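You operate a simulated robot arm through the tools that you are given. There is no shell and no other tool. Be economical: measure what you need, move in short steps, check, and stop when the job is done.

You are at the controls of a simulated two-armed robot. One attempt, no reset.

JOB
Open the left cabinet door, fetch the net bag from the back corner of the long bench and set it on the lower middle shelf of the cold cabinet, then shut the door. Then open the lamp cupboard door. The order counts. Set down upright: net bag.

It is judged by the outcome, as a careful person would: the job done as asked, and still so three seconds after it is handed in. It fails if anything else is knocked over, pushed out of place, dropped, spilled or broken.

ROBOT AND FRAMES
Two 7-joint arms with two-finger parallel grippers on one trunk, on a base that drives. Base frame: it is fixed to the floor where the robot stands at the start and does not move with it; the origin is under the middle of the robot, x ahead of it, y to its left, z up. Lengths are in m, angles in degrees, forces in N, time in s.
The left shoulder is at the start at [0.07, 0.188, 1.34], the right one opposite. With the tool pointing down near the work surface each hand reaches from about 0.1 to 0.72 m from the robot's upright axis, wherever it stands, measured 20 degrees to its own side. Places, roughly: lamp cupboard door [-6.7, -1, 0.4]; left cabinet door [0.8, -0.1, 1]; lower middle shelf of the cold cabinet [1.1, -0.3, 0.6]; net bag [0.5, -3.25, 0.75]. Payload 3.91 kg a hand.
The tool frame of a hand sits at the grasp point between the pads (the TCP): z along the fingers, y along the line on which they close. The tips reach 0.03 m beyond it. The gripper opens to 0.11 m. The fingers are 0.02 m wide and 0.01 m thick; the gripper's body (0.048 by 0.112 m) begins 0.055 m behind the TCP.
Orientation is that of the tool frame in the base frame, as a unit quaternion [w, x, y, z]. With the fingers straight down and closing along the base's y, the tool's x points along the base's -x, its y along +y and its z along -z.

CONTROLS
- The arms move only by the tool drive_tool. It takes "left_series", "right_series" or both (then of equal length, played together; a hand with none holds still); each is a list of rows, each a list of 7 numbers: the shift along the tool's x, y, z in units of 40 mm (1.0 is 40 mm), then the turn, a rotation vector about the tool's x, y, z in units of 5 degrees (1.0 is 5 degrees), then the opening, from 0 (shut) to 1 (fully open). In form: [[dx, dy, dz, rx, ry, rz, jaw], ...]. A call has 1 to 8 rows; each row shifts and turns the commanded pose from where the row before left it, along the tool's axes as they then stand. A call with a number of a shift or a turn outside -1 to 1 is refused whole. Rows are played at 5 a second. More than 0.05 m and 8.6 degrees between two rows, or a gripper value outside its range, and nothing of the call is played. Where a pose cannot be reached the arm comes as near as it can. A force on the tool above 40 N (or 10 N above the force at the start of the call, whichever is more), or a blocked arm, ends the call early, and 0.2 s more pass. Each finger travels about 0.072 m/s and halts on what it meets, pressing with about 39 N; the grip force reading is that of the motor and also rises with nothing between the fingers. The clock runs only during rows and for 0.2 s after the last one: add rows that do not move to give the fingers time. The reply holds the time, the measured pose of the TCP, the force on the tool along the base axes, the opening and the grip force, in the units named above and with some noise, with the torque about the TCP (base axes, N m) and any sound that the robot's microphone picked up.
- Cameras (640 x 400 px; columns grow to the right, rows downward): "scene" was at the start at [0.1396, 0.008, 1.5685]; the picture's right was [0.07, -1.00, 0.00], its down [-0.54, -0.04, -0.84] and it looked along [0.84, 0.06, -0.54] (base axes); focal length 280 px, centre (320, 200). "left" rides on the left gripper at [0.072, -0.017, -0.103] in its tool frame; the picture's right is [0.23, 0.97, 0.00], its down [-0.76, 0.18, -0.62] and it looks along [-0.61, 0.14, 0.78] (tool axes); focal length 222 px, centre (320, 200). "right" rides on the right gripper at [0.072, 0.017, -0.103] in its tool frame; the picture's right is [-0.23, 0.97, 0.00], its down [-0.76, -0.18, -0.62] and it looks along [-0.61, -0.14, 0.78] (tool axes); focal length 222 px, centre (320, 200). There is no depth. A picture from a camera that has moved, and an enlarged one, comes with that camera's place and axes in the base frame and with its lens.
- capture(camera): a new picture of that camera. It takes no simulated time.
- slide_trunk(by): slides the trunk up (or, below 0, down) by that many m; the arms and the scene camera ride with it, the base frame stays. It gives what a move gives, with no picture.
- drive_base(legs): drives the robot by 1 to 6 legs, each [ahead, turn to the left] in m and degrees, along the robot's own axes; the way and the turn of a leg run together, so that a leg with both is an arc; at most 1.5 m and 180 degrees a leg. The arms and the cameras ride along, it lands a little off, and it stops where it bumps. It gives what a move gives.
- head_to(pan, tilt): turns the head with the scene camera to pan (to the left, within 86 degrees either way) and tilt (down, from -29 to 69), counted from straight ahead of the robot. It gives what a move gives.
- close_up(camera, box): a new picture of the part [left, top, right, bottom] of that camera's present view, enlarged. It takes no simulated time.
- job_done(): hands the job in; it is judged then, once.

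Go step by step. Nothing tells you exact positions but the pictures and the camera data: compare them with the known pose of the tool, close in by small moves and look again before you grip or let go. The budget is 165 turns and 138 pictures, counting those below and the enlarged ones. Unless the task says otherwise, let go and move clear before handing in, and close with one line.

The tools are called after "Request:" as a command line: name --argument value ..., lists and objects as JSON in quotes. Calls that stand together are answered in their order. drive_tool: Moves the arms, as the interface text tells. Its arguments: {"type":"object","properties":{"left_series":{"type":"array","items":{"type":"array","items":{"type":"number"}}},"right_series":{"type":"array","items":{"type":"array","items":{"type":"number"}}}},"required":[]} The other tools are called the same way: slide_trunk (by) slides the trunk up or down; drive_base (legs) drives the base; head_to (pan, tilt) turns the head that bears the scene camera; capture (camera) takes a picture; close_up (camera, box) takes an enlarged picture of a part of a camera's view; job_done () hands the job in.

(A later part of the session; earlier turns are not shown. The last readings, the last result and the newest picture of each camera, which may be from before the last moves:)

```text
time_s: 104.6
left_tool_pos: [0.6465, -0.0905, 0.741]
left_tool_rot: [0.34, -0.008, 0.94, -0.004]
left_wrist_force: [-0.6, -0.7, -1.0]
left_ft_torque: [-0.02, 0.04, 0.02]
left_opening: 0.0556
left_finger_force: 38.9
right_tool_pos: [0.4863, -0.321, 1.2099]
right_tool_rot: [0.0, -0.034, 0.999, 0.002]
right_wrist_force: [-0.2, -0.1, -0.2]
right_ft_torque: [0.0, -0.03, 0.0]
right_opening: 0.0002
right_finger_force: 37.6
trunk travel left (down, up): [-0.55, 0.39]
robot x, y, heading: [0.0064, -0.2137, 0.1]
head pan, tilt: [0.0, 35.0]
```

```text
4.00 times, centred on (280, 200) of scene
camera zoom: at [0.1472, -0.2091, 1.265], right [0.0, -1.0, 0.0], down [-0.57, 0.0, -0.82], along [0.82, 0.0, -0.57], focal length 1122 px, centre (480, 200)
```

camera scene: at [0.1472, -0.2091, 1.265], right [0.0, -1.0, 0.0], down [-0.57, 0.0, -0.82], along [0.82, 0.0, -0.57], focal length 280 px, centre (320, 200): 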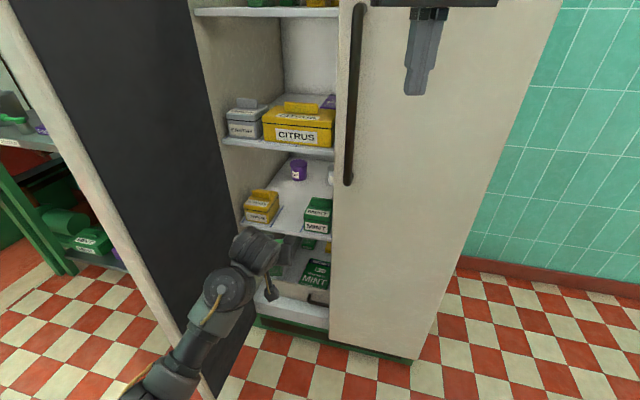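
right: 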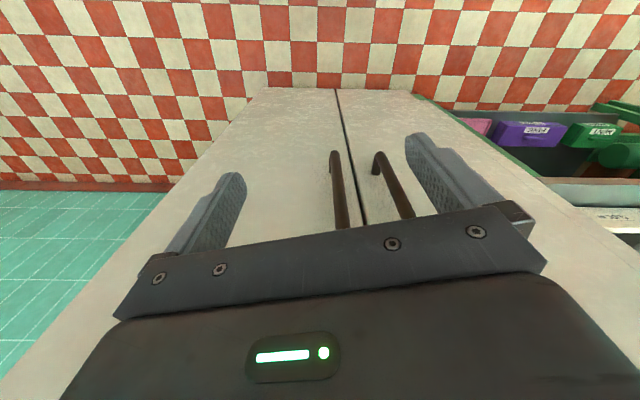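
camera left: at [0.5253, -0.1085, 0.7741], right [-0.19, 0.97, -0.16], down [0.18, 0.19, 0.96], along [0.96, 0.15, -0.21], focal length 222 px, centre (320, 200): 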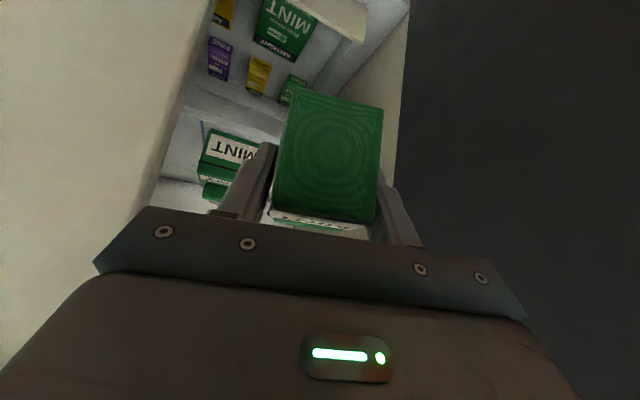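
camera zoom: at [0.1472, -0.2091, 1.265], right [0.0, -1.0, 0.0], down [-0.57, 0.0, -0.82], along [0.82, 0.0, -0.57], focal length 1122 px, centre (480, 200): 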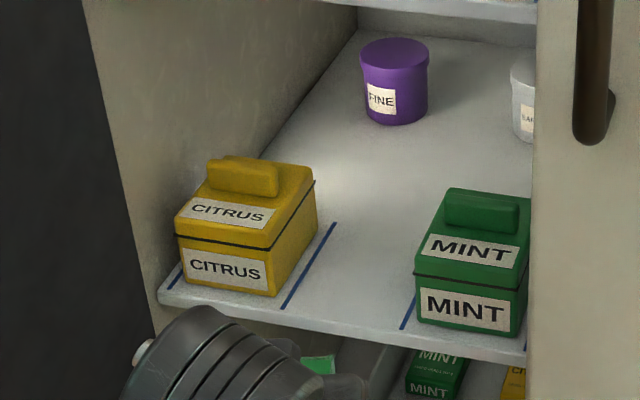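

Shelf at z 0.616, gap between the boxes y -0.02 to -0.155. I drive 0.25 m forward with the bag held 8 cm above the shelf.

Request:
drive_base --legs '[[0.23, 0]]'

Request:
capture --camera "left"

Request:
capture --camera "scene"

```text
time_s: 106.2
left_tool_pos: [0.8422, -0.0919, 0.7391]
left_tool_rot: [0.34, -0.009, 0.94, -0.004]
left_wrist_force: [0.1, -0.2, -1.4]
left_ft_torque: [0.0, 0.01, 0.01]
left_opening: 0.0554
left_finger_force: 38.9
right_tool_pos: [0.6779, -0.3211, 1.2098]
right_tool_rot: [-0.006, -0.037, 0.999, 0.005]
right_wrist_force: [-0.3, -0.7, 0.7]
right_ft_torque: [0.01, 0.06, -0.01]
right_opening: 0.0
right_finger_force: 37.5
trunk travel left (down, up): [-0.55, 0.39]
robot x, y, heading: [0.2003, -0.2153, -0.1]
head pan, tilt: [0.0, 35.0]
stopped in leg 1: the force on the tool passed its limit (the readings are from after the stop); the commanded pose is now the measured one
```

```text
78 pictures are left
camera left: at [0.7214, -0.1097, 0.7731], right [-0.19, 0.97, -0.16], down [0.19, 0.19, 0.96], along [0.96, 0.15, -0.22], focal length 222 px, centre (320, 200)
```

left: 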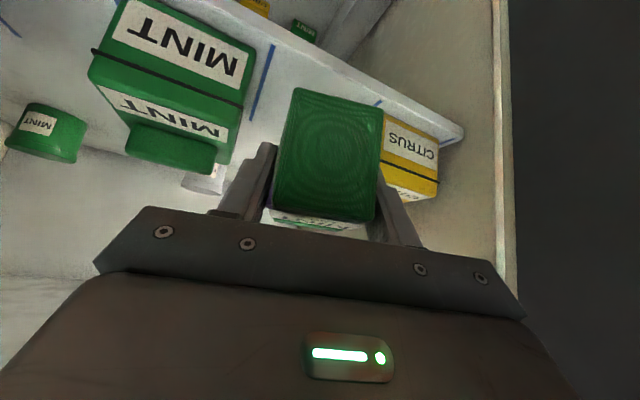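

```text
77 pictures are left
camera scene: at [0.3432, -0.2102, 1.2648], right [0.0, -1.0, 0.0], down [-0.57, 0.0, -0.82], along [0.82, 0.0, -0.57], focal length 280 px, centre (320, 200)
```

scene: 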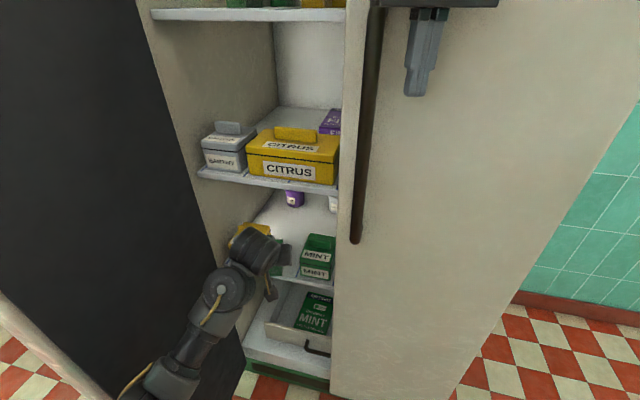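

The right hand touched the other handle. I move it back and aside, then lower and advance with the left.

Request:
drive_tool --right_series '[[0.4, 0, 0, 0, 0, 0, 0], [0.4, -0.5, 0, 0, 0, 0, 0], [0, -0.9, 0, 0, 0, 0, 0], [0, -0.9, 0, 0, 0, 0, 0], [0, -0.9, 0, 0, 0, 0, 0]]'

Request:
drive_base --legs '[[0.06, 0]]'

Request:
capture --camera "scene"

Request:
capture --camera "left"

```text
time_s: 107.4
left_tool_pos: [0.8427, -0.0936, 0.7392]
left_tool_rot: [0.34, -0.008, 0.94, -0.003]
left_wrist_force: [-0.1, -0.7, -0.9]
left_ft_torque: [0.03, 0.01, 0.0]
left_opening: 0.0557
left_finger_force: 38.8
right_tool_pos: [0.6528, -0.4521, 1.2059]
right_tool_rot: [-0.005, -0.038, 0.999, 0.005]
right_wrist_force: [-0.3, 0.0, 0.2]
right_ft_torque: [0.02, -0.01, 0.04]
right_opening: 0.0001
right_finger_force: 38.0
right hand out of reach, approached as far as the arm can: row 5
trunk travel left (down, up): [-0.55, 0.39]
robot x, y, heading: [0.202, -0.2073, -0.2]
head pan, tilt: [0.0, 35.0]
```

```text
time_s: 108.2
left_tool_pos: [0.8581, -0.0907, 0.7424]
left_tool_rot: [0.343, -0.008, 0.939, -0.004]
left_wrist_force: [0.3, 0.1, -1.7]
left_ft_torque: [0.03, 0.04, 0.0]
left_opening: 0.0557
left_finger_force: 39.0
right_tool_pos: [0.6599, -0.4481, 1.2104]
right_tool_rot: [-0.004, -0.034, 0.999, 0.008]
right_wrist_force: [-27.0, 1.4, -0.5]
right_ft_torque: [-0.12, -2.57, -0.36]
right_opening: 0.0
right_finger_force: 37.8
trunk travel left (down, up): [-0.55, 0.39]
robot x, y, heading: [0.2212, -0.2099, -0.3]
head pan, tilt: [0.0, 35.0]
stopped in leg 1: the force on the tool passed its limit (the readings are from after the stop); the commanded pose is now the measured one
```

```text
76 pictures are left
camera scene: at [0.3552, -0.2095, 1.2658], right [-0.01, -1.0, 0.0], down [-0.57, 0.0, -0.82], along [0.82, 0.0, -0.57], focal length 280 px, centre (320, 200)
```

scene: 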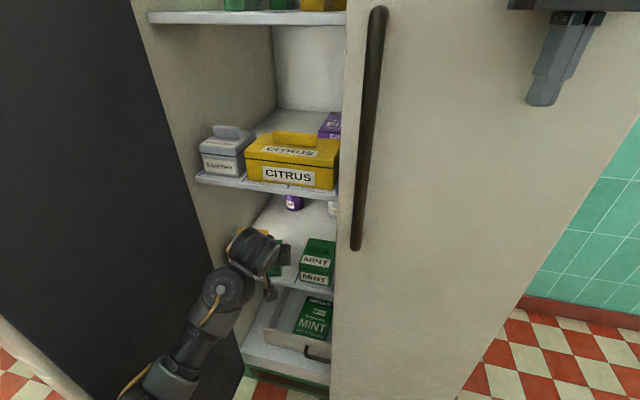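

```text
75 pictures are left
camera left: at [0.7366, -0.1094, 0.7762], right [-0.19, 0.97, -0.16], down [0.18, 0.19, 0.96], along [0.97, 0.15, -0.21], focal length 222 px, centre (320, 200)
```

left: 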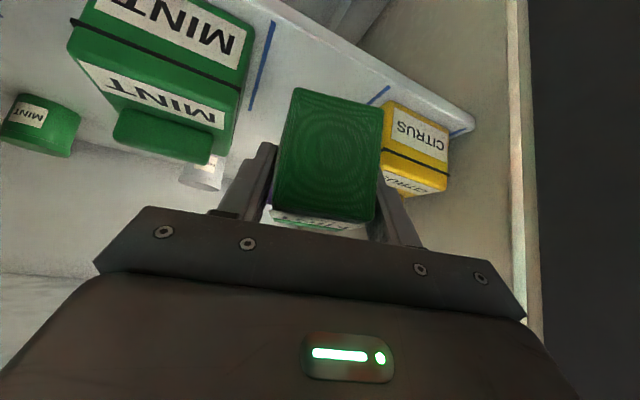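

The right wrist leans on its door; I draw it back and advance the bag over the shelf with the arm alone.

Request:
drive_tool --right_series '[[0.8, 0, 0, 0, 0, 0, 0], [0.4, 0, 0, 0, 0, 0, 0], [0, 0, 0, 0, 0, 0, 0]]' --left_series '[[-0.56, 0, 0.47, 0, 0, 0, 0], [-0.56, 0, 0.47, 0, 0, 0, 0], [-0.56, 0, 0.47, 0, 0, 0, 0]]'

Request:
capture --camera "left"

```text
time_s: 109.0
left_tool_pos: [0.9515, -0.0902, 0.7369]
left_tool_rot: [0.339, -0.01, 0.941, -0.004]
left_wrist_force: [-0.4, -1.2, -1.3]
left_ft_torque: [-0.01, 0.01, -0.04]
left_opening: 0.0559
left_finger_force: 38.7
right_tool_pos: [0.623, -0.4519, 1.2068]
right_tool_rot: [-0.009, -0.036, 0.999, 0.008]
right_wrist_force: [0.1, -0.6, -0.3]
right_ft_torque: [0.03, 0.02, 0.01]
right_opening: 0.0001
right_finger_force: 38.3
trunk travel left (down, up): [-0.55, 0.39]
robot x, y, heading: [0.2241, -0.2133, -0.3]
head pan, tilt: [0.0, 35.0]
```

```text
74 pictures are left
camera left: at [0.8305, -0.1075, 0.7709], right [-0.19, 0.97, -0.16], down [0.19, 0.19, 0.96], along [0.96, 0.15, -0.22], focal length 222 px, centre (320, 200)
```

left: 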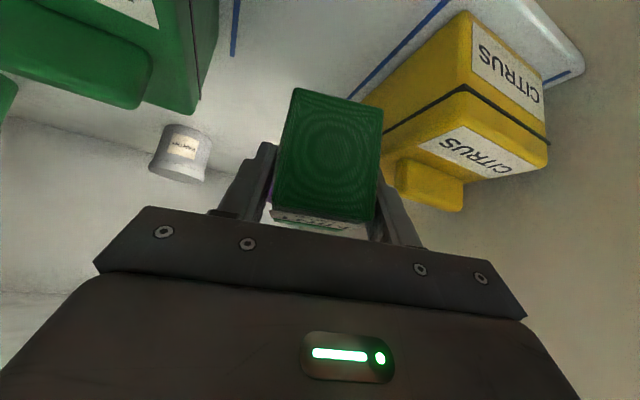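

Clear on both sides. I lower it nearly to the shelf.

Request:
drive_tool --left_series '[[0.39, 0, 0.47, 0, 0, 0, 0], [0.39, 0, 0.47, 0, 0, 0, 0], [0.3, 0, 0.36, 0, 0, 0, 0]]'

Request:
capture --camera "left"

Request:
close_up --camera "scene" --box '[190, 190, 350, 310]'

```text
time_s: 109.8
left_tool_pos: [0.9508, -0.0915, 0.67]
left_tool_rot: [0.339, -0.008, 0.941, -0.004]
left_wrist_force: [-0.1, -0.2, -1.5]
left_ft_torque: [0.0, 0.03, -0.01]
left_opening: 0.0556
left_finger_force: 39.5
right_tool_pos: [0.622, -0.452, 1.2079]
right_tool_rot: [-0.008, -0.036, 0.999, 0.007]
right_wrist_force: [-0.8, -0.1, -0.5]
right_ft_torque: [-0.01, -0.01, -0.02]
right_opening: 0.0
right_finger_force: 38.0
trunk travel left (down, up): [-0.55, 0.39]
robot x, y, heading: [0.2232, -0.209, -0.2]
head pan, tilt: [0.0, 35.0]
```

```text
73 pictures are left
camera left: at [0.8285, -0.1088, 0.7045], right [-0.19, 0.97, -0.16], down [0.19, 0.19, 0.96], along [0.96, 0.15, -0.22], focal length 222 px, centre (320, 200)
```

left: 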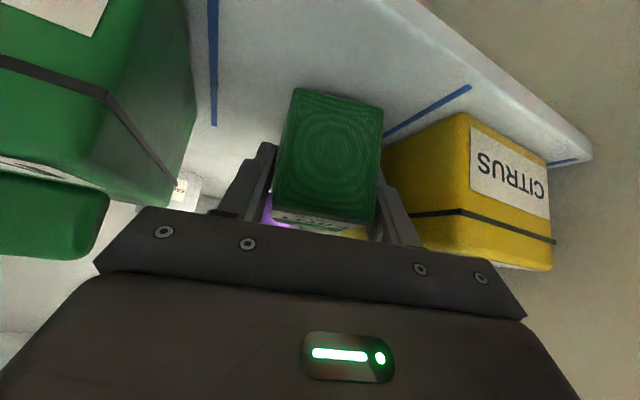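

```text
3.33 times, centred on (270, 250) of scene
camera zoom: at [0.3629, -0.2099, 1.2649], right [0.0, -1.0, 0.0], down [-0.57, 0.0, -0.82], along [0.82, 0.0, -0.57], focal length 935 px, centre (487, 33)
```

zoom: 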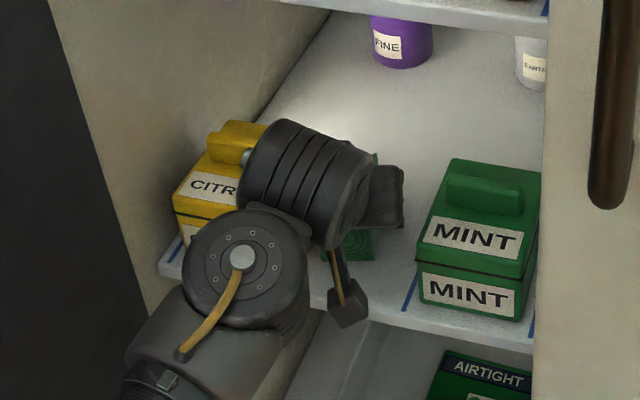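

About 1 cm left. I lower in fine steps and watch the force.

Request:
drive_tool --left_series '[[0.048, 0, 0.057, 0, 0, 0, 0], [0.048, 0, 0.057, 0, 0, 0, 0], [0.048, 0, 0.057, 0, 0, 0, 0], [0, 0, 0, 0, 0, 0, 0]]'

Request:
close_up --camera "left" --box '[240, 60, 480, 240]'

```text
time_s: 110.8
left_tool_pos: [0.9483, -0.0907, 0.6637]
left_tool_rot: [0.34, -0.009, 0.94, -0.003]
left_wrist_force: [0.5, 0.0, 2.9]
left_ft_torque: [0.09, 0.0, -0.04]
left_opening: 0.0555
left_finger_force: 38.4
right_tool_pos: [0.6198, -0.4521, 1.209]
right_tool_rot: [-0.007, -0.036, 0.999, 0.006]
right_wrist_force: [-1.0, -0.5, 0.5]
right_ft_torque: [0.02, -0.01, -0.01]
right_opening: 0.0
right_finger_force: 37.3
trunk travel left (down, up): [-0.55, 0.39]
robot x, y, heading: [0.2199, -0.2092, -0.4]
head pan, tilt: [0.0, 35.0]
```

```text
2.22 times, centred on (360, 150) of left
camera zoom: at [0.8285, -0.1089, 0.6969], right [-0.19, 0.97, -0.16], down [0.18, 0.19, 0.96], along [0.96, 0.15, -0.22], focal length 494 px, centre (231, 311)
```

zoom: 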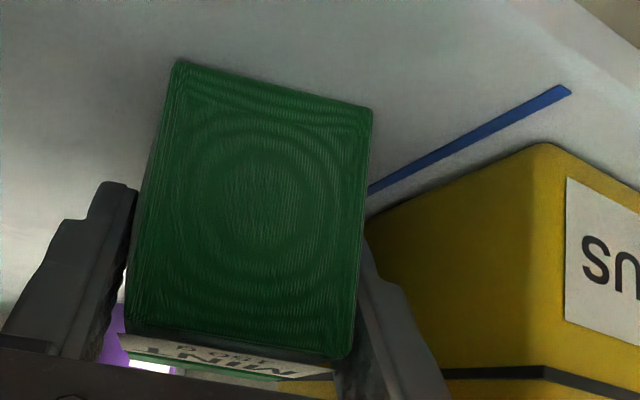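

It rests on the shelf (force went up by 4 N). I open the fingers only part way.

Request:
drive_tool --left_series '[[0, 0, 0, 0, 0, 0, 0.6], [0, 0, 0, 0, 0, 0, 0.75], [0, 0, 0, 0, 0, 0, 0.78], [0, 0, 0, 0, 0, 0, 0.78]]'

Request:
capture --camera "left"

```text
time_s: 111.8
left_tool_pos: [0.9496, -0.0911, 0.6621]
left_tool_rot: [0.339, -0.008, 0.941, -0.003]
left_wrist_force: [-0.9, -1.5, -0.7]
left_ft_torque: [-0.04, 0.02, 0.01]
left_opening: 0.0857
left_finger_force: 0.1
right_tool_pos: [0.6209, -0.452, 1.206]
right_tool_rot: [-0.008, -0.036, 0.999, 0.007]
right_wrist_force: [0.1, 0.0, -0.1]
right_ft_torque: [0.0, -0.01, -0.01]
right_opening: 0.0001
right_finger_force: 38.0
trunk travel left (down, up): [-0.55, 0.39]
robot x, y, heading: [0.2255, -0.2145, -0.3]
head pan, tilt: [0.0, 35.0]
```

```text
70 pictures are left
camera left: at [0.8284, -0.1088, 0.6964], right [-0.19, 0.97, -0.16], down [0.19, 0.19, 0.96], along [0.96, 0.15, -0.22], focal length 222 px, centre (320, 200)
```

left: 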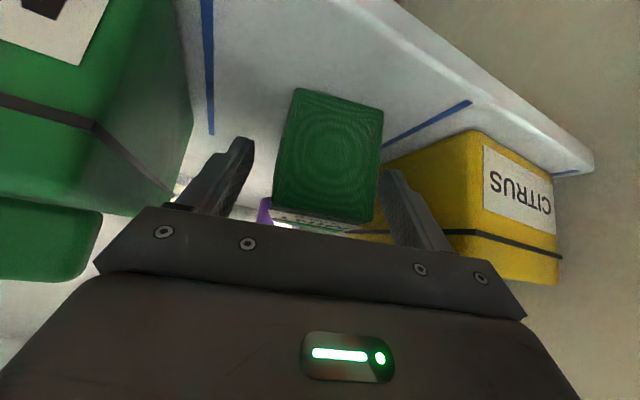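

The bag stands on its own. I withdraw along the fingers.

Request:
drive_tool --left_series '[[0, 0, -0.5, 0, 0, 0, 0.78], [0, 0, -0.9, 0, 0, 0, 0.78], [0, 0, -0.9, 0, 0, 0, 0.78], [0.4, 0, -0.7, 0, 0, 0, 0.78], [0.6, 0, -0.5, 0, 0, 0, 0.78], [0.7, 0, -0.5, 0, 0, 0, 0.78]]'

Request:
capture --camera "scene"

Request:
capture --camera "left"

```text
time_s: 113.2
left_tool_pos: [0.7938, -0.0923, 0.7427]
left_tool_rot: [0.34, -0.008, 0.94, -0.004]
left_wrist_force: [0.2, -0.1, 0.3]
left_ft_torque: [-0.02, 0.02, 0.02]
left_opening: 0.0856
left_finger_force: 0.1
right_tool_pos: [0.62, -0.452, 1.2086]
right_tool_rot: [-0.008, -0.035, 0.999, 0.007]
right_wrist_force: [0.2, -0.2, 0.0]
right_ft_torque: [0.0, 0.01, -0.02]
right_opening: 0.0001
right_finger_force: 37.7
trunk travel left (down, up): [-0.55, 0.39]
robot x, y, heading: [0.2216, -0.2132, 0.2]
head pan, tilt: [0.0, 35.0]
```

```text
69 pictures are left
camera scene: at [0.3618, -0.2097, 1.265], right [0.0, -1.0, 0.0], down [-0.57, 0.0, -0.82], along [0.82, 0.0, -0.57], focal length 280 px, centre (320, 200)
```

scene: 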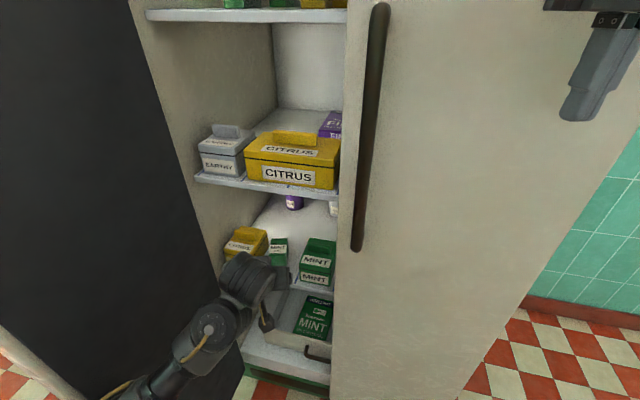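

```text
68 pictures are left
camera left: at [0.6731, -0.1108, 0.7765], right [-0.19, 0.97, -0.16], down [0.18, 0.19, 0.96], along [0.96, 0.15, -0.22], focal length 222 px, centre (320, 200)
```

left: 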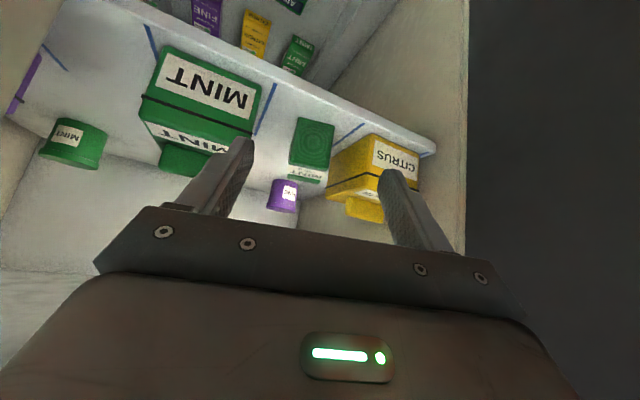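

The bag stands upright in its lane. Next I shut the door: base back 0.2 m, then take the left hand round the door's free edge, near (0.59, 0.24), to its outside.

Request:
drive_base --legs '[[-0.2, 0]]'

Request:
drive_tool --left_series '[[0.75, 0, -0.65, 0, 0, 0, 0], [0.75, 0, -0.65, 0, 0, 0, 0], [0.75, 0.3, -0.65, 0, 0, 0, 0], [0, 1, 0, 0, 0, 0, 0], [0, 1, 0, 0, 0, 0, 0], [0, 1, 0, 0, 0, 0, 0], [0, 1, 0, 0, 0, 0, 0], [0, 1, 0, 0, 0, 0, 0]]'

Request:
head_to --pan 30 --tilt 30

Request:
capture --camera "scene"

```text
time_s: 114.8
left_tool_pos: [0.5955, -0.092, 0.7438]
left_tool_rot: [0.34, -0.009, 0.94, -0.004]
left_wrist_force: [-0.4, -0.4, 0.3]
left_ft_torque: [0.02, -0.02, -0.01]
left_opening: 0.0857
left_finger_force: 0.0
right_tool_pos: [0.4221, -0.4504, 1.2086]
right_tool_rot: [-0.007, -0.036, 0.999, 0.007]
right_wrist_force: [0.9, 0.3, -0.1]
right_ft_torque: [-0.03, 0.01, 0.03]
right_opening: 0.0001
right_finger_force: 37.8
trunk travel left (down, up): [-0.55, 0.39]
robot x, y, heading: [0.0244, -0.2104, 0.0]
head pan, tilt: [0.0, 35.0]
```

```text
time_s: 116.6
left_tool_pos: [0.4745, 0.1188, 0.7412]
left_tool_rot: [0.339, -0.01, 0.941, -0.005]
left_wrist_force: [-0.2, -1.0, 0.3]
left_ft_torque: [-0.02, -0.02, 0.01]
left_opening: 0.0
left_finger_force: 37.8
right_tool_pos: [0.4222, -0.4509, 1.2086]
right_tool_rot: [-0.008, -0.035, 0.999, 0.007]
right_wrist_force: [-0.4, 0.8, 0.1]
right_ft_torque: [-0.01, -0.02, 0.01]
right_opening: 0.0001
right_finger_force: 37.3
trunk travel left (down, up): [-0.55, 0.39]
robot x, y, heading: [0.0251, -0.2106, 0.2]
head pan, tilt: [0.0, 35.0]
```

```text
time_s: 117.6
left_tool_pos: [0.4749, 0.1183, 0.7412]
left_tool_rot: [0.34, -0.01, 0.94, -0.003]
left_wrist_force: [-0.4, -0.2, 0.2]
left_ft_torque: [-0.03, 0.0, 0.03]
left_opening: 0.0001
left_finger_force: 38.4
right_tool_pos: [0.4225, -0.4505, 1.2086]
right_tool_rot: [-0.007, -0.036, 0.999, 0.007]
right_wrist_force: [0.5, 0.6, 0.3]
right_ft_torque: [0.01, 0.0, 0.0]
right_opening: 0.0001
right_finger_force: 37.4
trunk travel left (down, up): [-0.55, 0.39]
robot x, y, heading: [0.0251, -0.2121, 0.1]
head pan, tilt: [30.0, 30.0]
```

```text
67 pictures are left
camera scene: at [0.1541, -0.1639, 1.2727], right [0.5, -0.87, 0.0], down [-0.43, -0.25, -0.87], along [0.75, 0.43, -0.5], focal length 280 px, centre (320, 200)
```

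scene: 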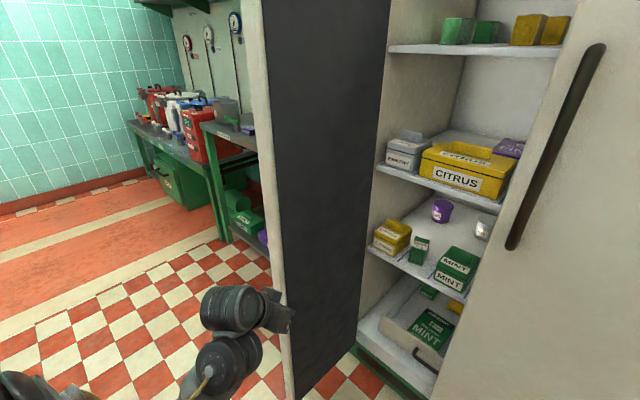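

The hand is in front of the door edge. I move it further left and then forward past the edge.

Request:
drive_tool --left_series '[[0, 1, 0, 0, 0, 0, 0], [0, 1, 0, 0, 0, 0, 0], [0, 1, 0, 0, 0, 0, 0], [0, 1, 0, 0, 0, 0, 0], [0, 1, 0, 0, 0, 0, 0], [0, 1, 0, 0, 0, 0, 0], [0, 0.6, 0, 0, 0, 0, 0]]'

Request:
drive_tool --left_series '[[-0.7, 0, 0.6, 0, 0, 0, 0], [-0.7, 0, 0.6, 0, 0, 0, 0], [-0.7, 0, 0.6, 0, 0, 0, 0], [-0.7, 0, 0.6, 0, 0, 0, 0], [-0.4, 0, 0.3, 0, 0, 0, 0]]'

Request:
capture --camera "scene"

Request:
capture --camera "left"

```text
time_s: 117.8
left_tool_pos: [0.4755, 0.1277, 0.7428]
left_tool_rot: [0.343, -0.015, 0.939, -0.005]
left_wrist_force: [4.1, -1.5, -1.9]
left_ft_torque: [0.1, 0.03, 0.33]
left_opening: 0.0001
left_finger_force: 37.3
right_tool_pos: [0.4223, -0.4507, 1.2076]
right_tool_rot: [-0.006, -0.036, 0.999, 0.006]
right_wrist_force: [-0.8, 0.0, -0.7]
right_ft_torque: [0.01, 0.03, 0.0]
right_opening: 0.0
right_finger_force: 37.9
trunk travel left (down, up): [-0.55, 0.39]
robot x, y, heading: [0.0262, -0.2093, -0.3]
head pan, tilt: [30.0, 30.0]
stopped in row 1 (left hand): the force on the tool passed its limit (the readings are from after the stop); the commanded pose is now the measured one
```

```text
time_s: 118.5
left_tool_pos: [0.5538, 0.131, 0.7419]
left_tool_rot: [0.342, -0.023, 0.939, -0.008]
left_wrist_force: [0.1, 0.9, -0.1]
left_ft_torque: [-0.02, 0.0, 0.02]
left_opening: 0.0001
left_finger_force: 37.5
right_tool_pos: [0.4218, -0.4508, 1.2088]
right_tool_rot: [-0.007, -0.036, 0.999, 0.007]
right_wrist_force: [0.3, 0.2, -0.2]
right_ft_torque: [-0.01, 0.03, -0.01]
right_opening: 0.0
right_finger_force: 38.3
trunk travel left (down, up): [-0.55, 0.39]
robot x, y, heading: [0.0234, -0.2071, -0.2]
head pan, tilt: [30.0, 30.0]
stopped in row 3 (left hand): the force on the tool passed its limit (the readings are from after the stop); the commanded pose is now the measured one
```

```text
66 pictures are left
camera scene: at [0.1528, -0.1633, 1.2728], right [0.5, -0.87, 0.0], down [-0.43, -0.25, -0.87], along [0.75, 0.43, -0.5], focal length 280 px, centre (320, 200)
```

scene: 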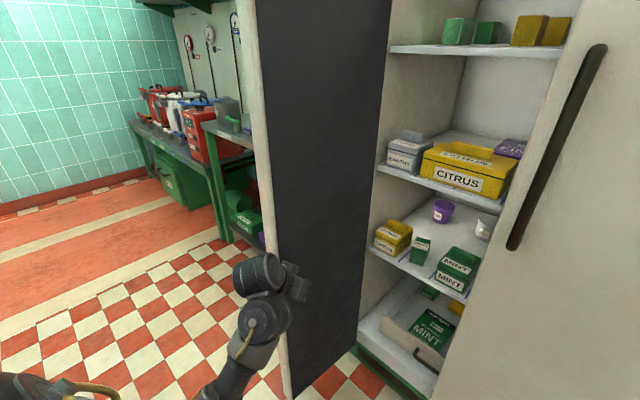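

```text
65 pictures are left
camera left: at [0.4332, 0.1101, 0.7755], right [-0.21, 0.96, -0.18], down [0.17, 0.21, 0.96], along [0.96, 0.17, -0.21], focal length 222 px, centre (320, 200)
```

left: 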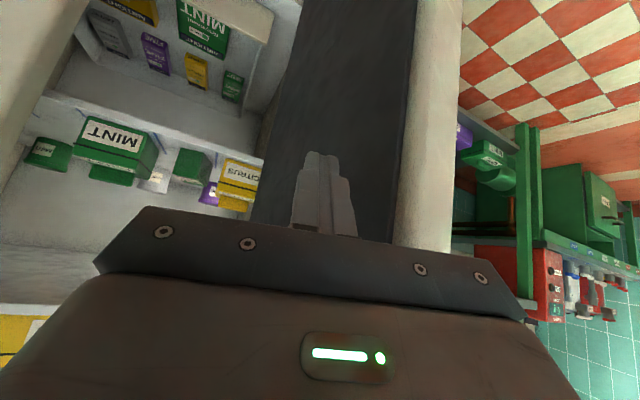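

Something stopped the hand; I zoom in to see what it touches.

Request:
close_up --camera "scene" --box '[180, 200, 380, 400]'

Request:
close_up --camera "left" --box '[230, 100, 480, 260]'

```text
2.00 times, centred on (280, 300) of scene
camera zoom: at [0.1528, -0.1633, 1.2728], right [0.5, -0.87, 0.0], down [-0.43, -0.25, -0.87], along [0.75, 0.43, -0.5], focal length 561 px, centre (400, 0)
```

zoom: 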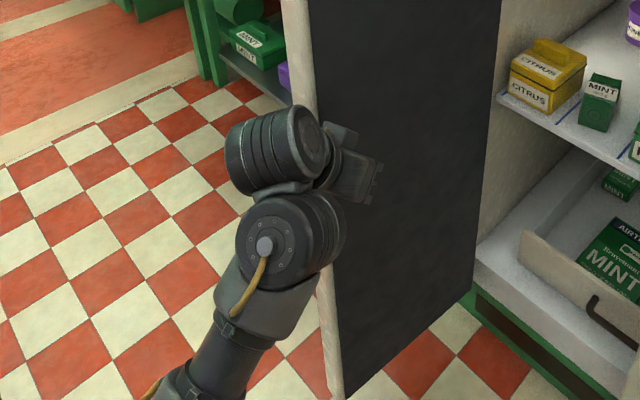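

```text
2.50 times, centred on (355, 180) of left
camera zoom: at [0.4332, 0.1101, 0.7755], right [-0.21, 0.96, -0.18], down [0.17, 0.21, 0.96], along [0.96, 0.17, -0.21], focal length 555 px, centre (232, 250)
```

zoom: 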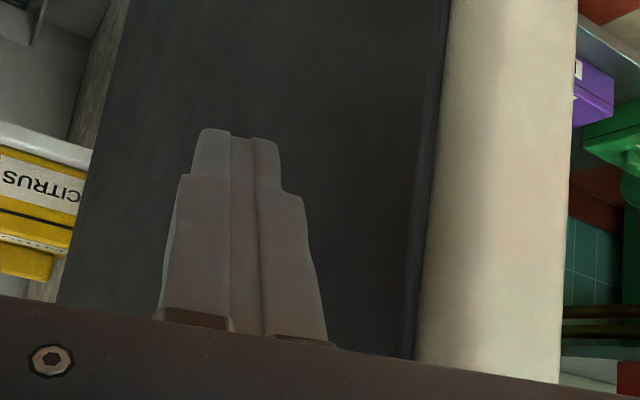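

The gripper's body met the door's free edge, which is at about (0.55, 0.18). I back off to x 0.40 before passing left.

Request:
drive_tool --left_series '[[0.75, 0, -0.65, 0, 0, 0, 0], [0.75, 0, -0.65, 0, 0, 0, 0], [0.75, 0, -0.65, 0, 0, 0, 0], [0.75, 0, -0.65, 0, 0, 0, 0]]'

Request:
drive_tool --left_series '[[0, 1, 0, 0, 0, 0, 0], [0, 1, 0, 0, 0, 0, 0], [0, 1, 0, 0, 0, 0, 0], [0, 1, 0, 0, 0, 0, 0], [0, 1, 0, 0, 0, 0, 0], [0, 1, 0, 0, 0, 0, 0]]'

Request:
capture --camera "scene"

```text
time_s: 119.1
left_tool_pos: [0.4935, 0.1298, 0.744]
left_tool_rot: [0.347, -0.023, 0.938, -0.004]
left_wrist_force: [18.4, -0.4, -8.9]
left_ft_torque: [0.3, -0.08, 0.76]
left_opening: 0.0
left_finger_force: 37.4
right_tool_pos: [0.4228, -0.4501, 1.208]
right_tool_rot: [-0.009, -0.036, 0.999, 0.007]
right_wrist_force: [-0.3, -0.7, -0.6]
right_ft_torque: [0.01, 0.03, 0.02]
right_opening: 0.0001
right_finger_force: 37.7
trunk travel left (down, up): [-0.55, 0.39]
robot x, y, heading: [0.0277, -0.2122, 0.0]
head pan, tilt: [30.0, 30.0]
stopped in row 2 (left hand): the force on the tool passed its limit (the readings are from after the stop); the commanded pose is now the measured one
```

```text
time_s: 119.4
left_tool_pos: [0.4928, 0.1339, 0.744]
left_tool_rot: [0.349, -0.024, 0.937, -0.005]
left_wrist_force: [2.7, -0.2, -0.8]
left_ft_torque: [0.12, -0.01, 0.23]
left_opening: 0.0
left_finger_force: 38.1
right_tool_pos: [0.4226, -0.4503, 1.2075]
right_tool_rot: [-0.009, -0.037, 0.999, 0.007]
right_wrist_force: [-0.2, 0.7, 0.2]
right_ft_torque: [0.02, -0.02, 0.01]
right_opening: 0.0002
right_finger_force: 37.5
trunk travel left (down, up): [-0.55, 0.39]
robot x, y, heading: [0.0255, -0.2095, 0.0]
head pan, tilt: [30.0, 30.0]
stopped in row 1 (left hand): the force on the tool passed its limit (the readings are from after the stop); the commanded pose is now the measured one
```

```text
62 pictures are left
camera scene: at [0.1537, -0.1636, 1.2728], right [0.5, -0.87, 0.0], down [-0.43, -0.25, -0.87], along [0.75, 0.43, -0.5], focal length 280 px, centre (320, 200)
```

scene: 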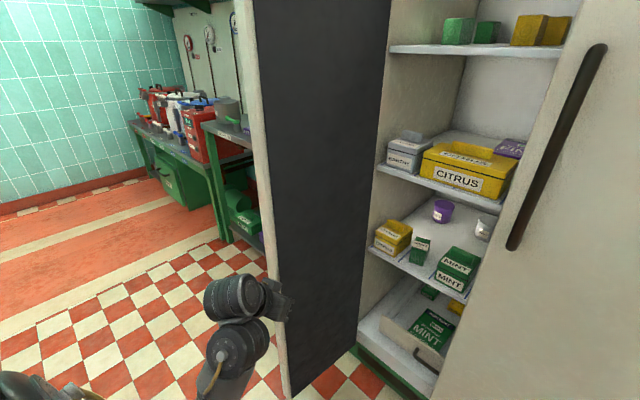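

The hand is folded against its own forearm, so I use the base instead: back a little and turn left 25° to carry the hand past the door edge.

Request:
drive_tool --left_series '[[-0.3, -0.3, 0.3, 0, 0, 0, 0], [0, 0, 0, 0, 0, 0, 0]]'

Request:
drive_base --legs '[[-0.1, 0], [0, 28]]'

Request:
head_to --pan 0 --tilt 35

Request:
capture --camera "scene"

```text
time_s: 120.0
left_tool_pos: [0.5103, 0.1231, 0.7447]
left_tool_rot: [0.349, -0.024, 0.937, -0.004]
left_wrist_force: [0.2, -1.4, -0.4]
left_ft_torque: [0.02, -0.01, 0.03]
left_opening: 0.0
left_finger_force: 37.9
right_tool_pos: [0.4225, -0.4503, 1.2076]
right_tool_rot: [-0.008, -0.037, 0.999, 0.007]
right_wrist_force: [0.1, 0.4, -0.8]
right_ft_torque: [-0.03, 0.0, -0.01]
right_opening: 0.0003
right_finger_force: 37.6
trunk travel left (down, up): [-0.55, 0.39]
robot x, y, heading: [0.0264, -0.2108, 0.0]
head pan, tilt: [30.0, 30.0]
```

```text
time_s: 122.5
left_tool_pos: [0.1977, 0.3122, 0.7439]
left_tool_rot: [0.34, -0.25, 0.903, 0.081]
left_wrist_force: [0.2, 0.2, 0.4]
left_ft_torque: [-0.01, -0.02, 0.0]
left_opening: 0.0
left_finger_force: 37.9
right_tool_pos: [0.3883, -0.235, 1.2073]
right_tool_rot: [-0.009, -0.278, 0.961, 0.005]
right_wrist_force: [1.1, 0.8, 0.2]
right_ft_torque: [-0.04, -0.01, 0.01]
right_opening: 0.0
right_finger_force: 37.8
trunk travel left (down, up): [-0.55, 0.39]
robot x, y, heading: [-0.076, -0.2106, 28.0]
head pan, tilt: [30.0, 30.0]
```

```text
time_s: 123.5
left_tool_pos: [0.1976, 0.3114, 0.7438]
left_tool_rot: [0.339, -0.251, 0.903, 0.08]
left_wrist_force: [-0.1, -0.3, -0.4]
left_ft_torque: [-0.03, 0.01, -0.04]
left_opening: 0.0
left_finger_force: 37.8
right_tool_pos: [0.3888, -0.235, 1.2079]
right_tool_rot: [-0.01, -0.277, 0.961, 0.004]
right_wrist_force: [0.7, -0.6, 0.5]
right_ft_torque: [-0.02, 0.03, -0.02]
right_opening: 0.0
right_finger_force: 38.1
trunk travel left (down, up): [-0.55, 0.39]
robot x, y, heading: [-0.0697, -0.2109, 27.7]
head pan, tilt: [0.0, 35.0]
```

```text
61 pictures are left
camera scene: at [0.0469, -0.1438, 1.2649], right [0.47, -0.88, 0.0], down [-0.51, -0.27, -0.82], along [0.72, 0.38, -0.57], focal length 280 px, centre (320, 200)
```

scene: 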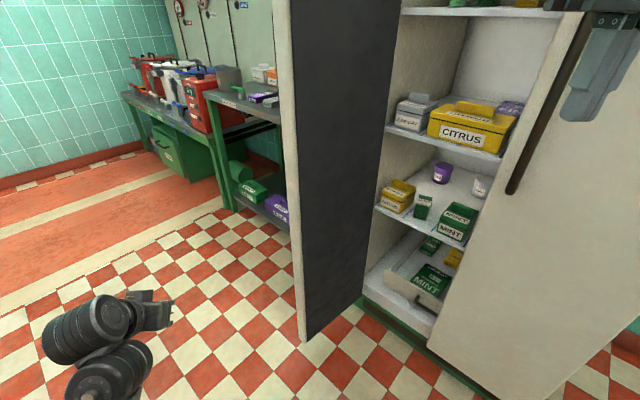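

The hand is now left of the door. I drive 0.15 m along this heading, move the right hand aside, and reach past the door's outer side.

Request:
drive_base --legs '[[0.15, 0]]'

Request:
drive_tool --left_series '[[-0.71, -0.44, 0.49, 0, 0, 0, 0], [-0.71, -0.44, 0.49, 0, 0, 0, 0], [-0.71, -0.44, 0.49, 0, 0, 0, 0], [-0.71, -0.44, 0.49, 0, 0, 0, 0], [-0.71, -0.44, 0.49, 0, 0, 0, 0], [-0.71, -0.44, 0.49, 0, 0, 0, 0], [-0.71, -0.44, 0.49, 0, 0, 0, 0]]' --right_series '[[0.5, -0.6, 0, 0, 0, 0, 0], [0.5, -0.6, 0, 0, 0, 0, 0], [0.5, -0.6, 0, 0, 0, 0, 0], [0, -0.6, 0, 0, 0, 0, 0], [0, -0.6, 0, 0, 0, 0, 0], [0, -0.6, 0, 0, 0, 0, 0], [0, 0, 0, 0, 0, 0, 0]]'

Request:
capture --camera "scene"

```text
time_s: 124.8
left_tool_pos: [0.3328, 0.3827, 0.7438]
left_tool_rot: [0.338, -0.251, 0.904, 0.08]
left_wrist_force: [-0.7, -0.7, 0.2]
left_ft_torque: [0.0, 0.01, -0.06]
left_opening: 0.0001
left_finger_force: 38.0
right_tool_pos: [0.523, -0.1644, 1.2072]
right_tool_rot: [-0.011, -0.277, 0.961, 0.004]
right_wrist_force: [0.7, -0.4, -0.5]
right_ft_torque: [0.02, 0.01, 0.02]
right_opening: 0.0
right_finger_force: 37.7
trunk travel left (down, up): [-0.55, 0.39]
robot x, y, heading: [0.0556, -0.1382, 27.9]
head pan, tilt: [0.0, 35.0]
```

```text
time_s: 126.5
left_tool_pos: [0.6014, 0.3985, 0.7728]
left_tool_rot: [0.339, -0.251, 0.903, 0.08]
left_wrist_force: [-0.3, -0.5, 1.0]
left_ft_torque: [-0.01, -0.01, -0.03]
left_opening: 0.0
left_finger_force: 37.5
right_tool_pos: [0.576, -0.2684, 1.1514]
right_tool_rot: [-0.009, -0.278, 0.961, 0.005]
right_wrist_force: [0.6, 0.0, 0.6]
right_ft_torque: [0.0, 0.0, 0.0]
right_opening: 0.0
right_finger_force: 37.9
right hand out of reach, approached as far as the arm can: row 1, 2, 3, 4, 5, 6
trunk travel left (down, up): [-0.55, 0.39]
robot x, y, heading: [0.058, -0.142, 27.9]
head pan, tilt: [0.0, 35.0]
```

```text
60 pictures are left
camera scene: at [0.1817, -0.0728, 1.2648], right [0.47, -0.88, 0.0], down [-0.51, -0.27, -0.82], along [0.72, 0.38, -0.57], focal length 280 px, centre (320, 200)
```

scene: 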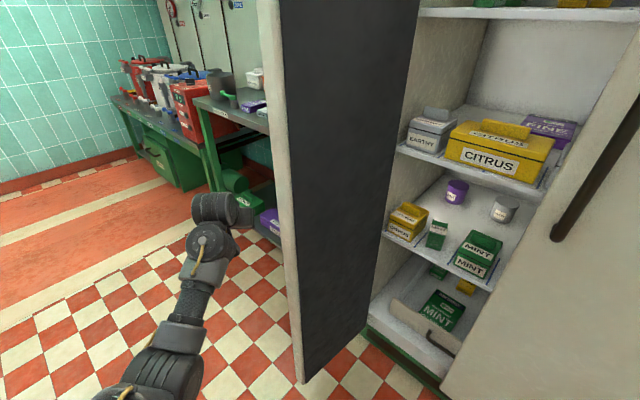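

The hand is outside the door. I sweep it toward -y, pushing the door shut.

Request:
drive_tool --left_series '[[0.32, -0.69, -0.25, 0, 0, 0, 0], [0.32, -0.69, -0.25, 0, 0, 0, 0], [0.32, -0.69, -0.25, 0, 0, 0, 0], [0.32, -0.69, -0.25, 0, 0, 0, 0], [0.32, -0.69, -0.25, 0, 0, 0, 0], [0.32, -0.69, -0.25, 0, 0, 0, 0], [0.32, -0.69, -0.25, 0, 0, 0, 0], [0.32, -0.69, -0.25, 0, 0, 0, 0]]'

Request:
capture --camera "scene"

```text
time_s: 128.2
left_tool_pos: [0.601, 0.1413, 0.7714]
left_tool_rot: [0.34, -0.251, 0.903, 0.08]
left_wrist_force: [-0.8, 0.0, -0.5]
left_ft_torque: [0.05, 0.01, 0.01]
left_opening: 0.0
left_finger_force: 37.8
right_tool_pos: [0.5761, -0.2698, 1.1501]
right_tool_rot: [-0.01, -0.276, 0.961, 0.005]
right_wrist_force: [-0.8, 0.3, 0.0]
right_ft_torque: [-0.01, -0.02, 0.01]
right_opening: 0.0
right_finger_force: 37.1
trunk travel left (down, up): [-0.55, 0.39]
robot x, y, heading: [0.0631, -0.1371, 28.1]
head pan, tilt: [0.0, 35.0]
```

```text
59 pictures are left
camera scene: at [0.1814, -0.0736, 1.2649], right [0.47, -0.88, 0.0], down [-0.51, -0.27, -0.82], along [0.72, 0.38, -0.57], focal length 280 px, centre (320, 200)
```

scene: 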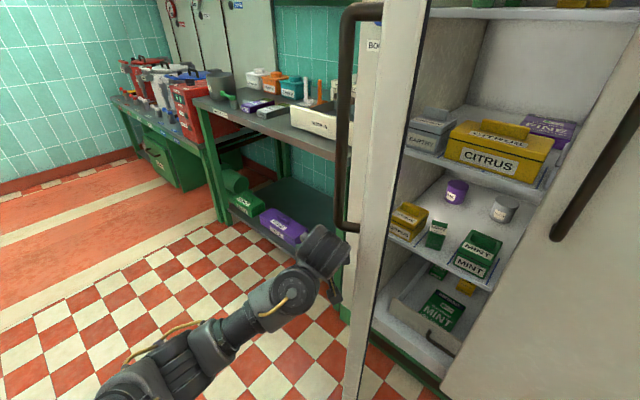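

The door follows well, now about 75° open. I keep sweeping, curving forward.

Request:
drive_tool --left_series '[[0.32, -0.69, -0.25, 0, 0, 0, 0], [0.32, -0.69, -0.25, 0, 0, 0, 0], [0.32, -0.69, -0.25, 0, 0, 0, 0], [0.32, -0.69, -0.25, 0, 0, 0, 0], [-0.05, -0.8, 0.07, 0, 0, 0, 0], [-0.05, -0.8, 0.07, 0, 0, 0, 0], [-0.05, -0.8, 0.07, 0, 0, 0, 0]]'

Request:
capture --camera "scene"

```text
time_s: 130.1
left_tool_pos: [0.6484, -0.0294, 0.7519]
left_tool_rot: [0.336, -0.26, 0.9, 0.1]
left_wrist_force: [0.5, 0.0, 0.7]
left_ft_torque: [0.03, 0.02, 0.01]
left_opening: 0.0
left_finger_force: 37.9
left hand out of reach, approached as far as the arm can: row 7
right_tool_pos: [0.5754, -0.2679, 1.1518]
right_tool_rot: [-0.009, -0.277, 0.961, 0.004]
right_wrist_force: [1.0, 0.2, 0.1]
right_ft_torque: [0.0, 0.0, 0.0]
right_opening: 0.0002
right_finger_force: 38.0
trunk travel left (down, up): [-0.55, 0.39]
robot x, y, heading: [0.0613, -0.1375, 27.9]
head pan, tilt: [0.0, 35.0]
stopped in row 7 (left hand): the arm was blocked; the commanded pose is now the measured one
```

```text
58 pictures are left
camera scene: at [0.1811, -0.0733, 1.265], right [0.47, -0.88, 0.0], down [-0.51, -0.27, -0.82], along [0.72, 0.38, -0.57], focal length 280 px, centre (320, 200)
```

scene: 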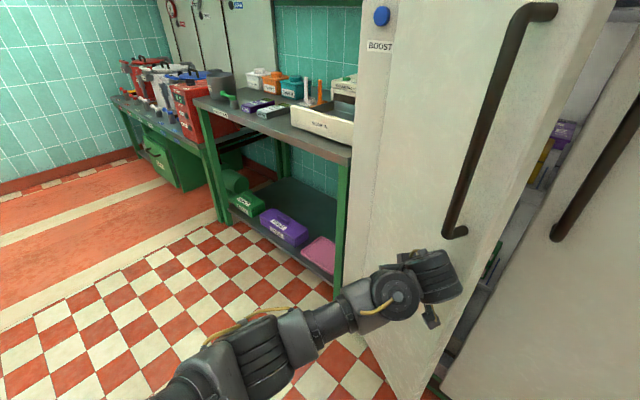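

The door is about 35° open. Now I push it forward.

Request:
drive_tool --left_series '[[-0.5, -0.4, 0.45, 0, 0, 0, 0], [-0.5, -0.4, 0.45, 0, 0, 0, 0], [-0.5, -0.4, 0.45, 0, 0, 0, 0]]'

Request:
capture --camera "scene"

```text
time_s: 130.8
left_tool_pos: [0.6846, -0.0007, 0.7364]
left_tool_rot: [0.334, -0.265, 0.898, 0.109]
left_wrist_force: [-0.3, -0.6, -0.7]
left_ft_torque: [0.03, -0.01, -0.04]
left_opening: 0.0002
left_finger_force: 37.6
left hand out of reach, approached as far as the arm can: row 1, 2, 3
right_tool_pos: [0.5752, -0.268, 1.1513]
right_tool_rot: [-0.01, -0.278, 0.961, 0.004]
right_wrist_force: [-0.3, -0.3, 1.1]
right_ft_torque: [0.04, 0.03, 0.02]
right_opening: 0.0
right_finger_force: 38.0
trunk travel left (down, up): [-0.55, 0.39]
robot x, y, heading: [0.0593, -0.1384, 28.0]
head pan, tilt: [0.0, 35.0]
```

```text
57 pictures are left
camera scene: at [0.1819, -0.0727, 1.2649], right [0.47, -0.88, 0.0], down [-0.51, -0.27, -0.82], along [0.72, 0.38, -0.57], focal length 280 px, centre (320, 200)
```

scene: 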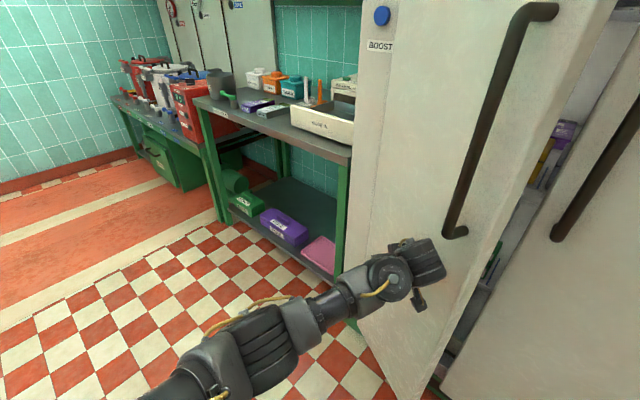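

The arm is at its reach. I draw the hand back, turn the base to face the cabinet squarely, and then push the door home.

Request:
drive_tool --left_series '[[0.5, 0.4, -0.45, 0, 0, 0, 0], [0.5, 0.4, -0.45, 0, 0, 0, 0], [0.5, 0.4, -0.45, 0, 0, 0, 0], [0.5, 0.4, -0.45, 0, 0, 0, 0]]'

Request:
drive_base --legs '[[-0.1, 0], [0, -28]]'

Request:
capture --camera "scene"

```text
time_s: 131.8
left_tool_pos: [0.5569, -0.0197, 0.7429]
left_tool_rot: [0.335, -0.259, 0.901, 0.098]
left_wrist_force: [-0.3, -0.3, -0.5]
left_ft_torque: [0.02, -0.04, -0.06]
left_opening: 0.0
left_finger_force: 38.2
right_tool_pos: [0.5752, -0.2688, 1.1514]
right_tool_rot: [-0.01, -0.277, 0.961, 0.004]
right_wrist_force: [0.0, 0.4, 0.5]
right_ft_torque: [-0.02, 0.0, -0.03]
right_opening: 0.0
right_finger_force: 37.8
trunk travel left (down, up): [-0.55, 0.39]
robot x, y, heading: [0.0598, -0.1411, 27.8]
head pan, tilt: [0.0, 35.0]
```

```text
time_s: 134.4
left_tool_pos: [0.4668, -0.3157, 0.7426]
left_tool_rot: [0.35, -0.034, 0.936, 0.015]
left_wrist_force: [-0.2, -0.4, 0.7]
left_ft_torque: [0.04, 0.0, 0.03]
left_opening: 0.0002
left_finger_force: 37.7
right_tool_pos: [0.3647, -0.5441, 1.1518]
right_tool_rot: [-0.009, -0.036, 0.999, 0.007]
right_wrist_force: [-0.6, 0.6, 0.4]
right_ft_torque: [-0.01, 0.0, 0.03]
right_opening: 0.0001
right_finger_force: 38.4
trunk travel left (down, up): [-0.55, 0.39]
robot x, y, heading: [-0.0318, -0.1871, -0.2]
head pan, tilt: [0.0, 35.0]
```

```text
56 pictures are left
camera scene: at [0.1082, -0.1853, 1.2649], right [0.0, -1.0, 0.0], down [-0.57, 0.0, -0.82], along [0.82, 0.0, -0.57], focal length 280 px, centre (320, 200)
```

scene: 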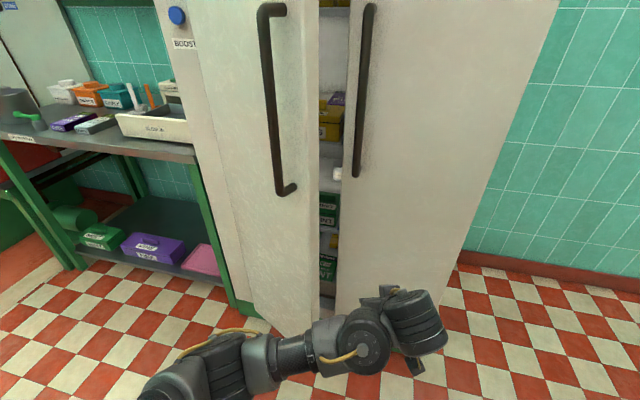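

Facing squarely. I put the left hand at y -0.12 and drive forward to push.

Request:
drive_tool --left_series '[[0, 1, 0, 0, 0, 0, 0], [0, 1, 0, 0, 0, 0, 0], [0, 1, 0, 0, 0, 0, 0], [0, 1, 0, 0, 0, 0, 0], [0, 0.8, 0, 0, 0, 0, 0]]'

Request:
drive_base --legs '[[0.2, 0]]'

Request:
capture --camera "scene"

```text
time_s: 135.6
left_tool_pos: [0.4536, -0.1249, 0.7458]
left_tool_rot: [0.35, -0.033, 0.936, 0.014]
left_wrist_force: [0.8, 0.2, -0.1]
left_ft_torque: [-0.01, -0.03, 0.0]
left_opening: 0.0
left_finger_force: 37.3
right_tool_pos: [0.3659, -0.5431, 1.1523]
right_tool_rot: [-0.008, -0.036, 0.999, 0.007]
right_wrist_force: [0.1, 0.7, 0.4]
right_ft_torque: [-0.01, 0.03, 0.01]
right_opening: 0.0
right_finger_force: 38.4
trunk travel left (down, up): [-0.55, 0.39]
robot x, y, heading: [-0.0269, -0.1879, -0.1]
head pan, tilt: [0.0, 35.0]
```

```text
time_s: 137.2
left_tool_pos: [0.6543, -0.1255, 0.7439]
left_tool_rot: [0.349, -0.033, 0.937, 0.015]
left_wrist_force: [0.4, 0.3, -0.4]
left_ft_torque: [0.0, 0.0, -0.01]
left_opening: 0.0
left_finger_force: 38.1
right_tool_pos: [0.5672, -0.5428, 1.1508]
right_tool_rot: [-0.009, -0.037, 0.999, 0.006]
right_wrist_force: [-0.5, 0.5, 0.6]
right_ft_torque: [-0.02, 0.02, 0.03]
right_opening: 0.0
right_finger_force: 37.8
trunk travel left (down, up): [-0.55, 0.39]
robot x, y, heading: [0.1686, -0.1886, -0.0]
head pan, tilt: [0.0, 35.0]
```

```text
55 pictures are left
camera scene: at [0.3098, -0.1852, 1.2648], right [0.0, -1.0, 0.0], down [-0.57, 0.0, -0.82], along [0.82, 0.0, -0.57], focal length 280 px, centre (320, 200)
```

scene: 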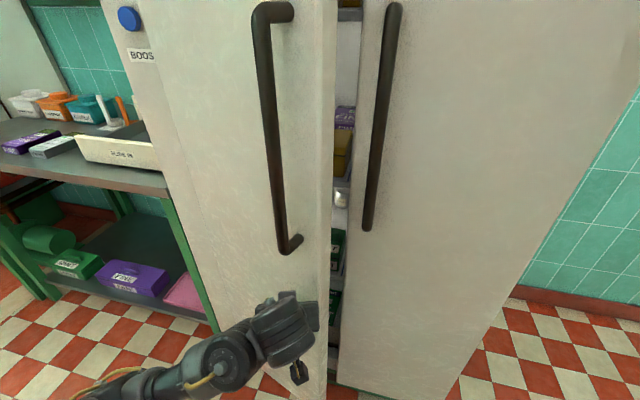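

Now the arm pushes forward until the door is home.

Request:
drive_tool --left_series '[[-0.6, 0, 0.5, 0, 0, 0, 0], [-0.6, 0, 0.5, 0, 0, 0, 0], [-0.6, 0, 0.5, 0, 0, 0, 0], [-0.6, 0, 0.5, 0, 0, 0, 0], [-0.6, 0, 0.5, 0, 0, 0, 0], [-0.3, 0, 0.25, 0, 0, 0, 0]]'

Request:
capture --camera "scene"

```text
time_s: 138.2
left_tool_pos: [0.767, -0.1176, 0.7472]
left_tool_rot: [0.347, -0.032, 0.937, 0.017]
left_wrist_force: [-22.2, 4.8, 12.9]
left_ft_torque: [-0.01, 0.05, -0.06]
left_opening: 0.0001
left_finger_force: 37.7
right_tool_pos: [0.5664, -0.5436, 1.1514]
right_tool_rot: [-0.009, -0.037, 0.999, 0.006]
right_wrist_force: [1.1, -0.2, 0.0]
right_ft_torque: [0.03, 0.06, 0.02]
right_opening: 0.0002
right_finger_force: 37.7
trunk travel left (down, up): [-0.55, 0.39]
robot x, y, heading: [0.1713, -0.1852, -0.1]
head pan, tilt: [0.0, 35.0]
stopped in row 5 (left hand): the force on the tool passed its limit (the readings are from after the stop); the commanded pose is now the measured one
```

```text
54 pictures are left
camera scene: at [0.3076, -0.185, 1.2652], right [0.0, -1.0, 0.0], down [-0.57, 0.0, -0.82], along [0.82, 0.0, -0.57], focal length 280 px, centre (320, 200)
```

scene: 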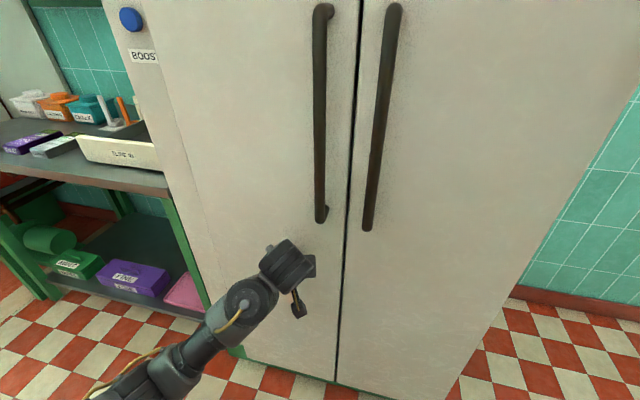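

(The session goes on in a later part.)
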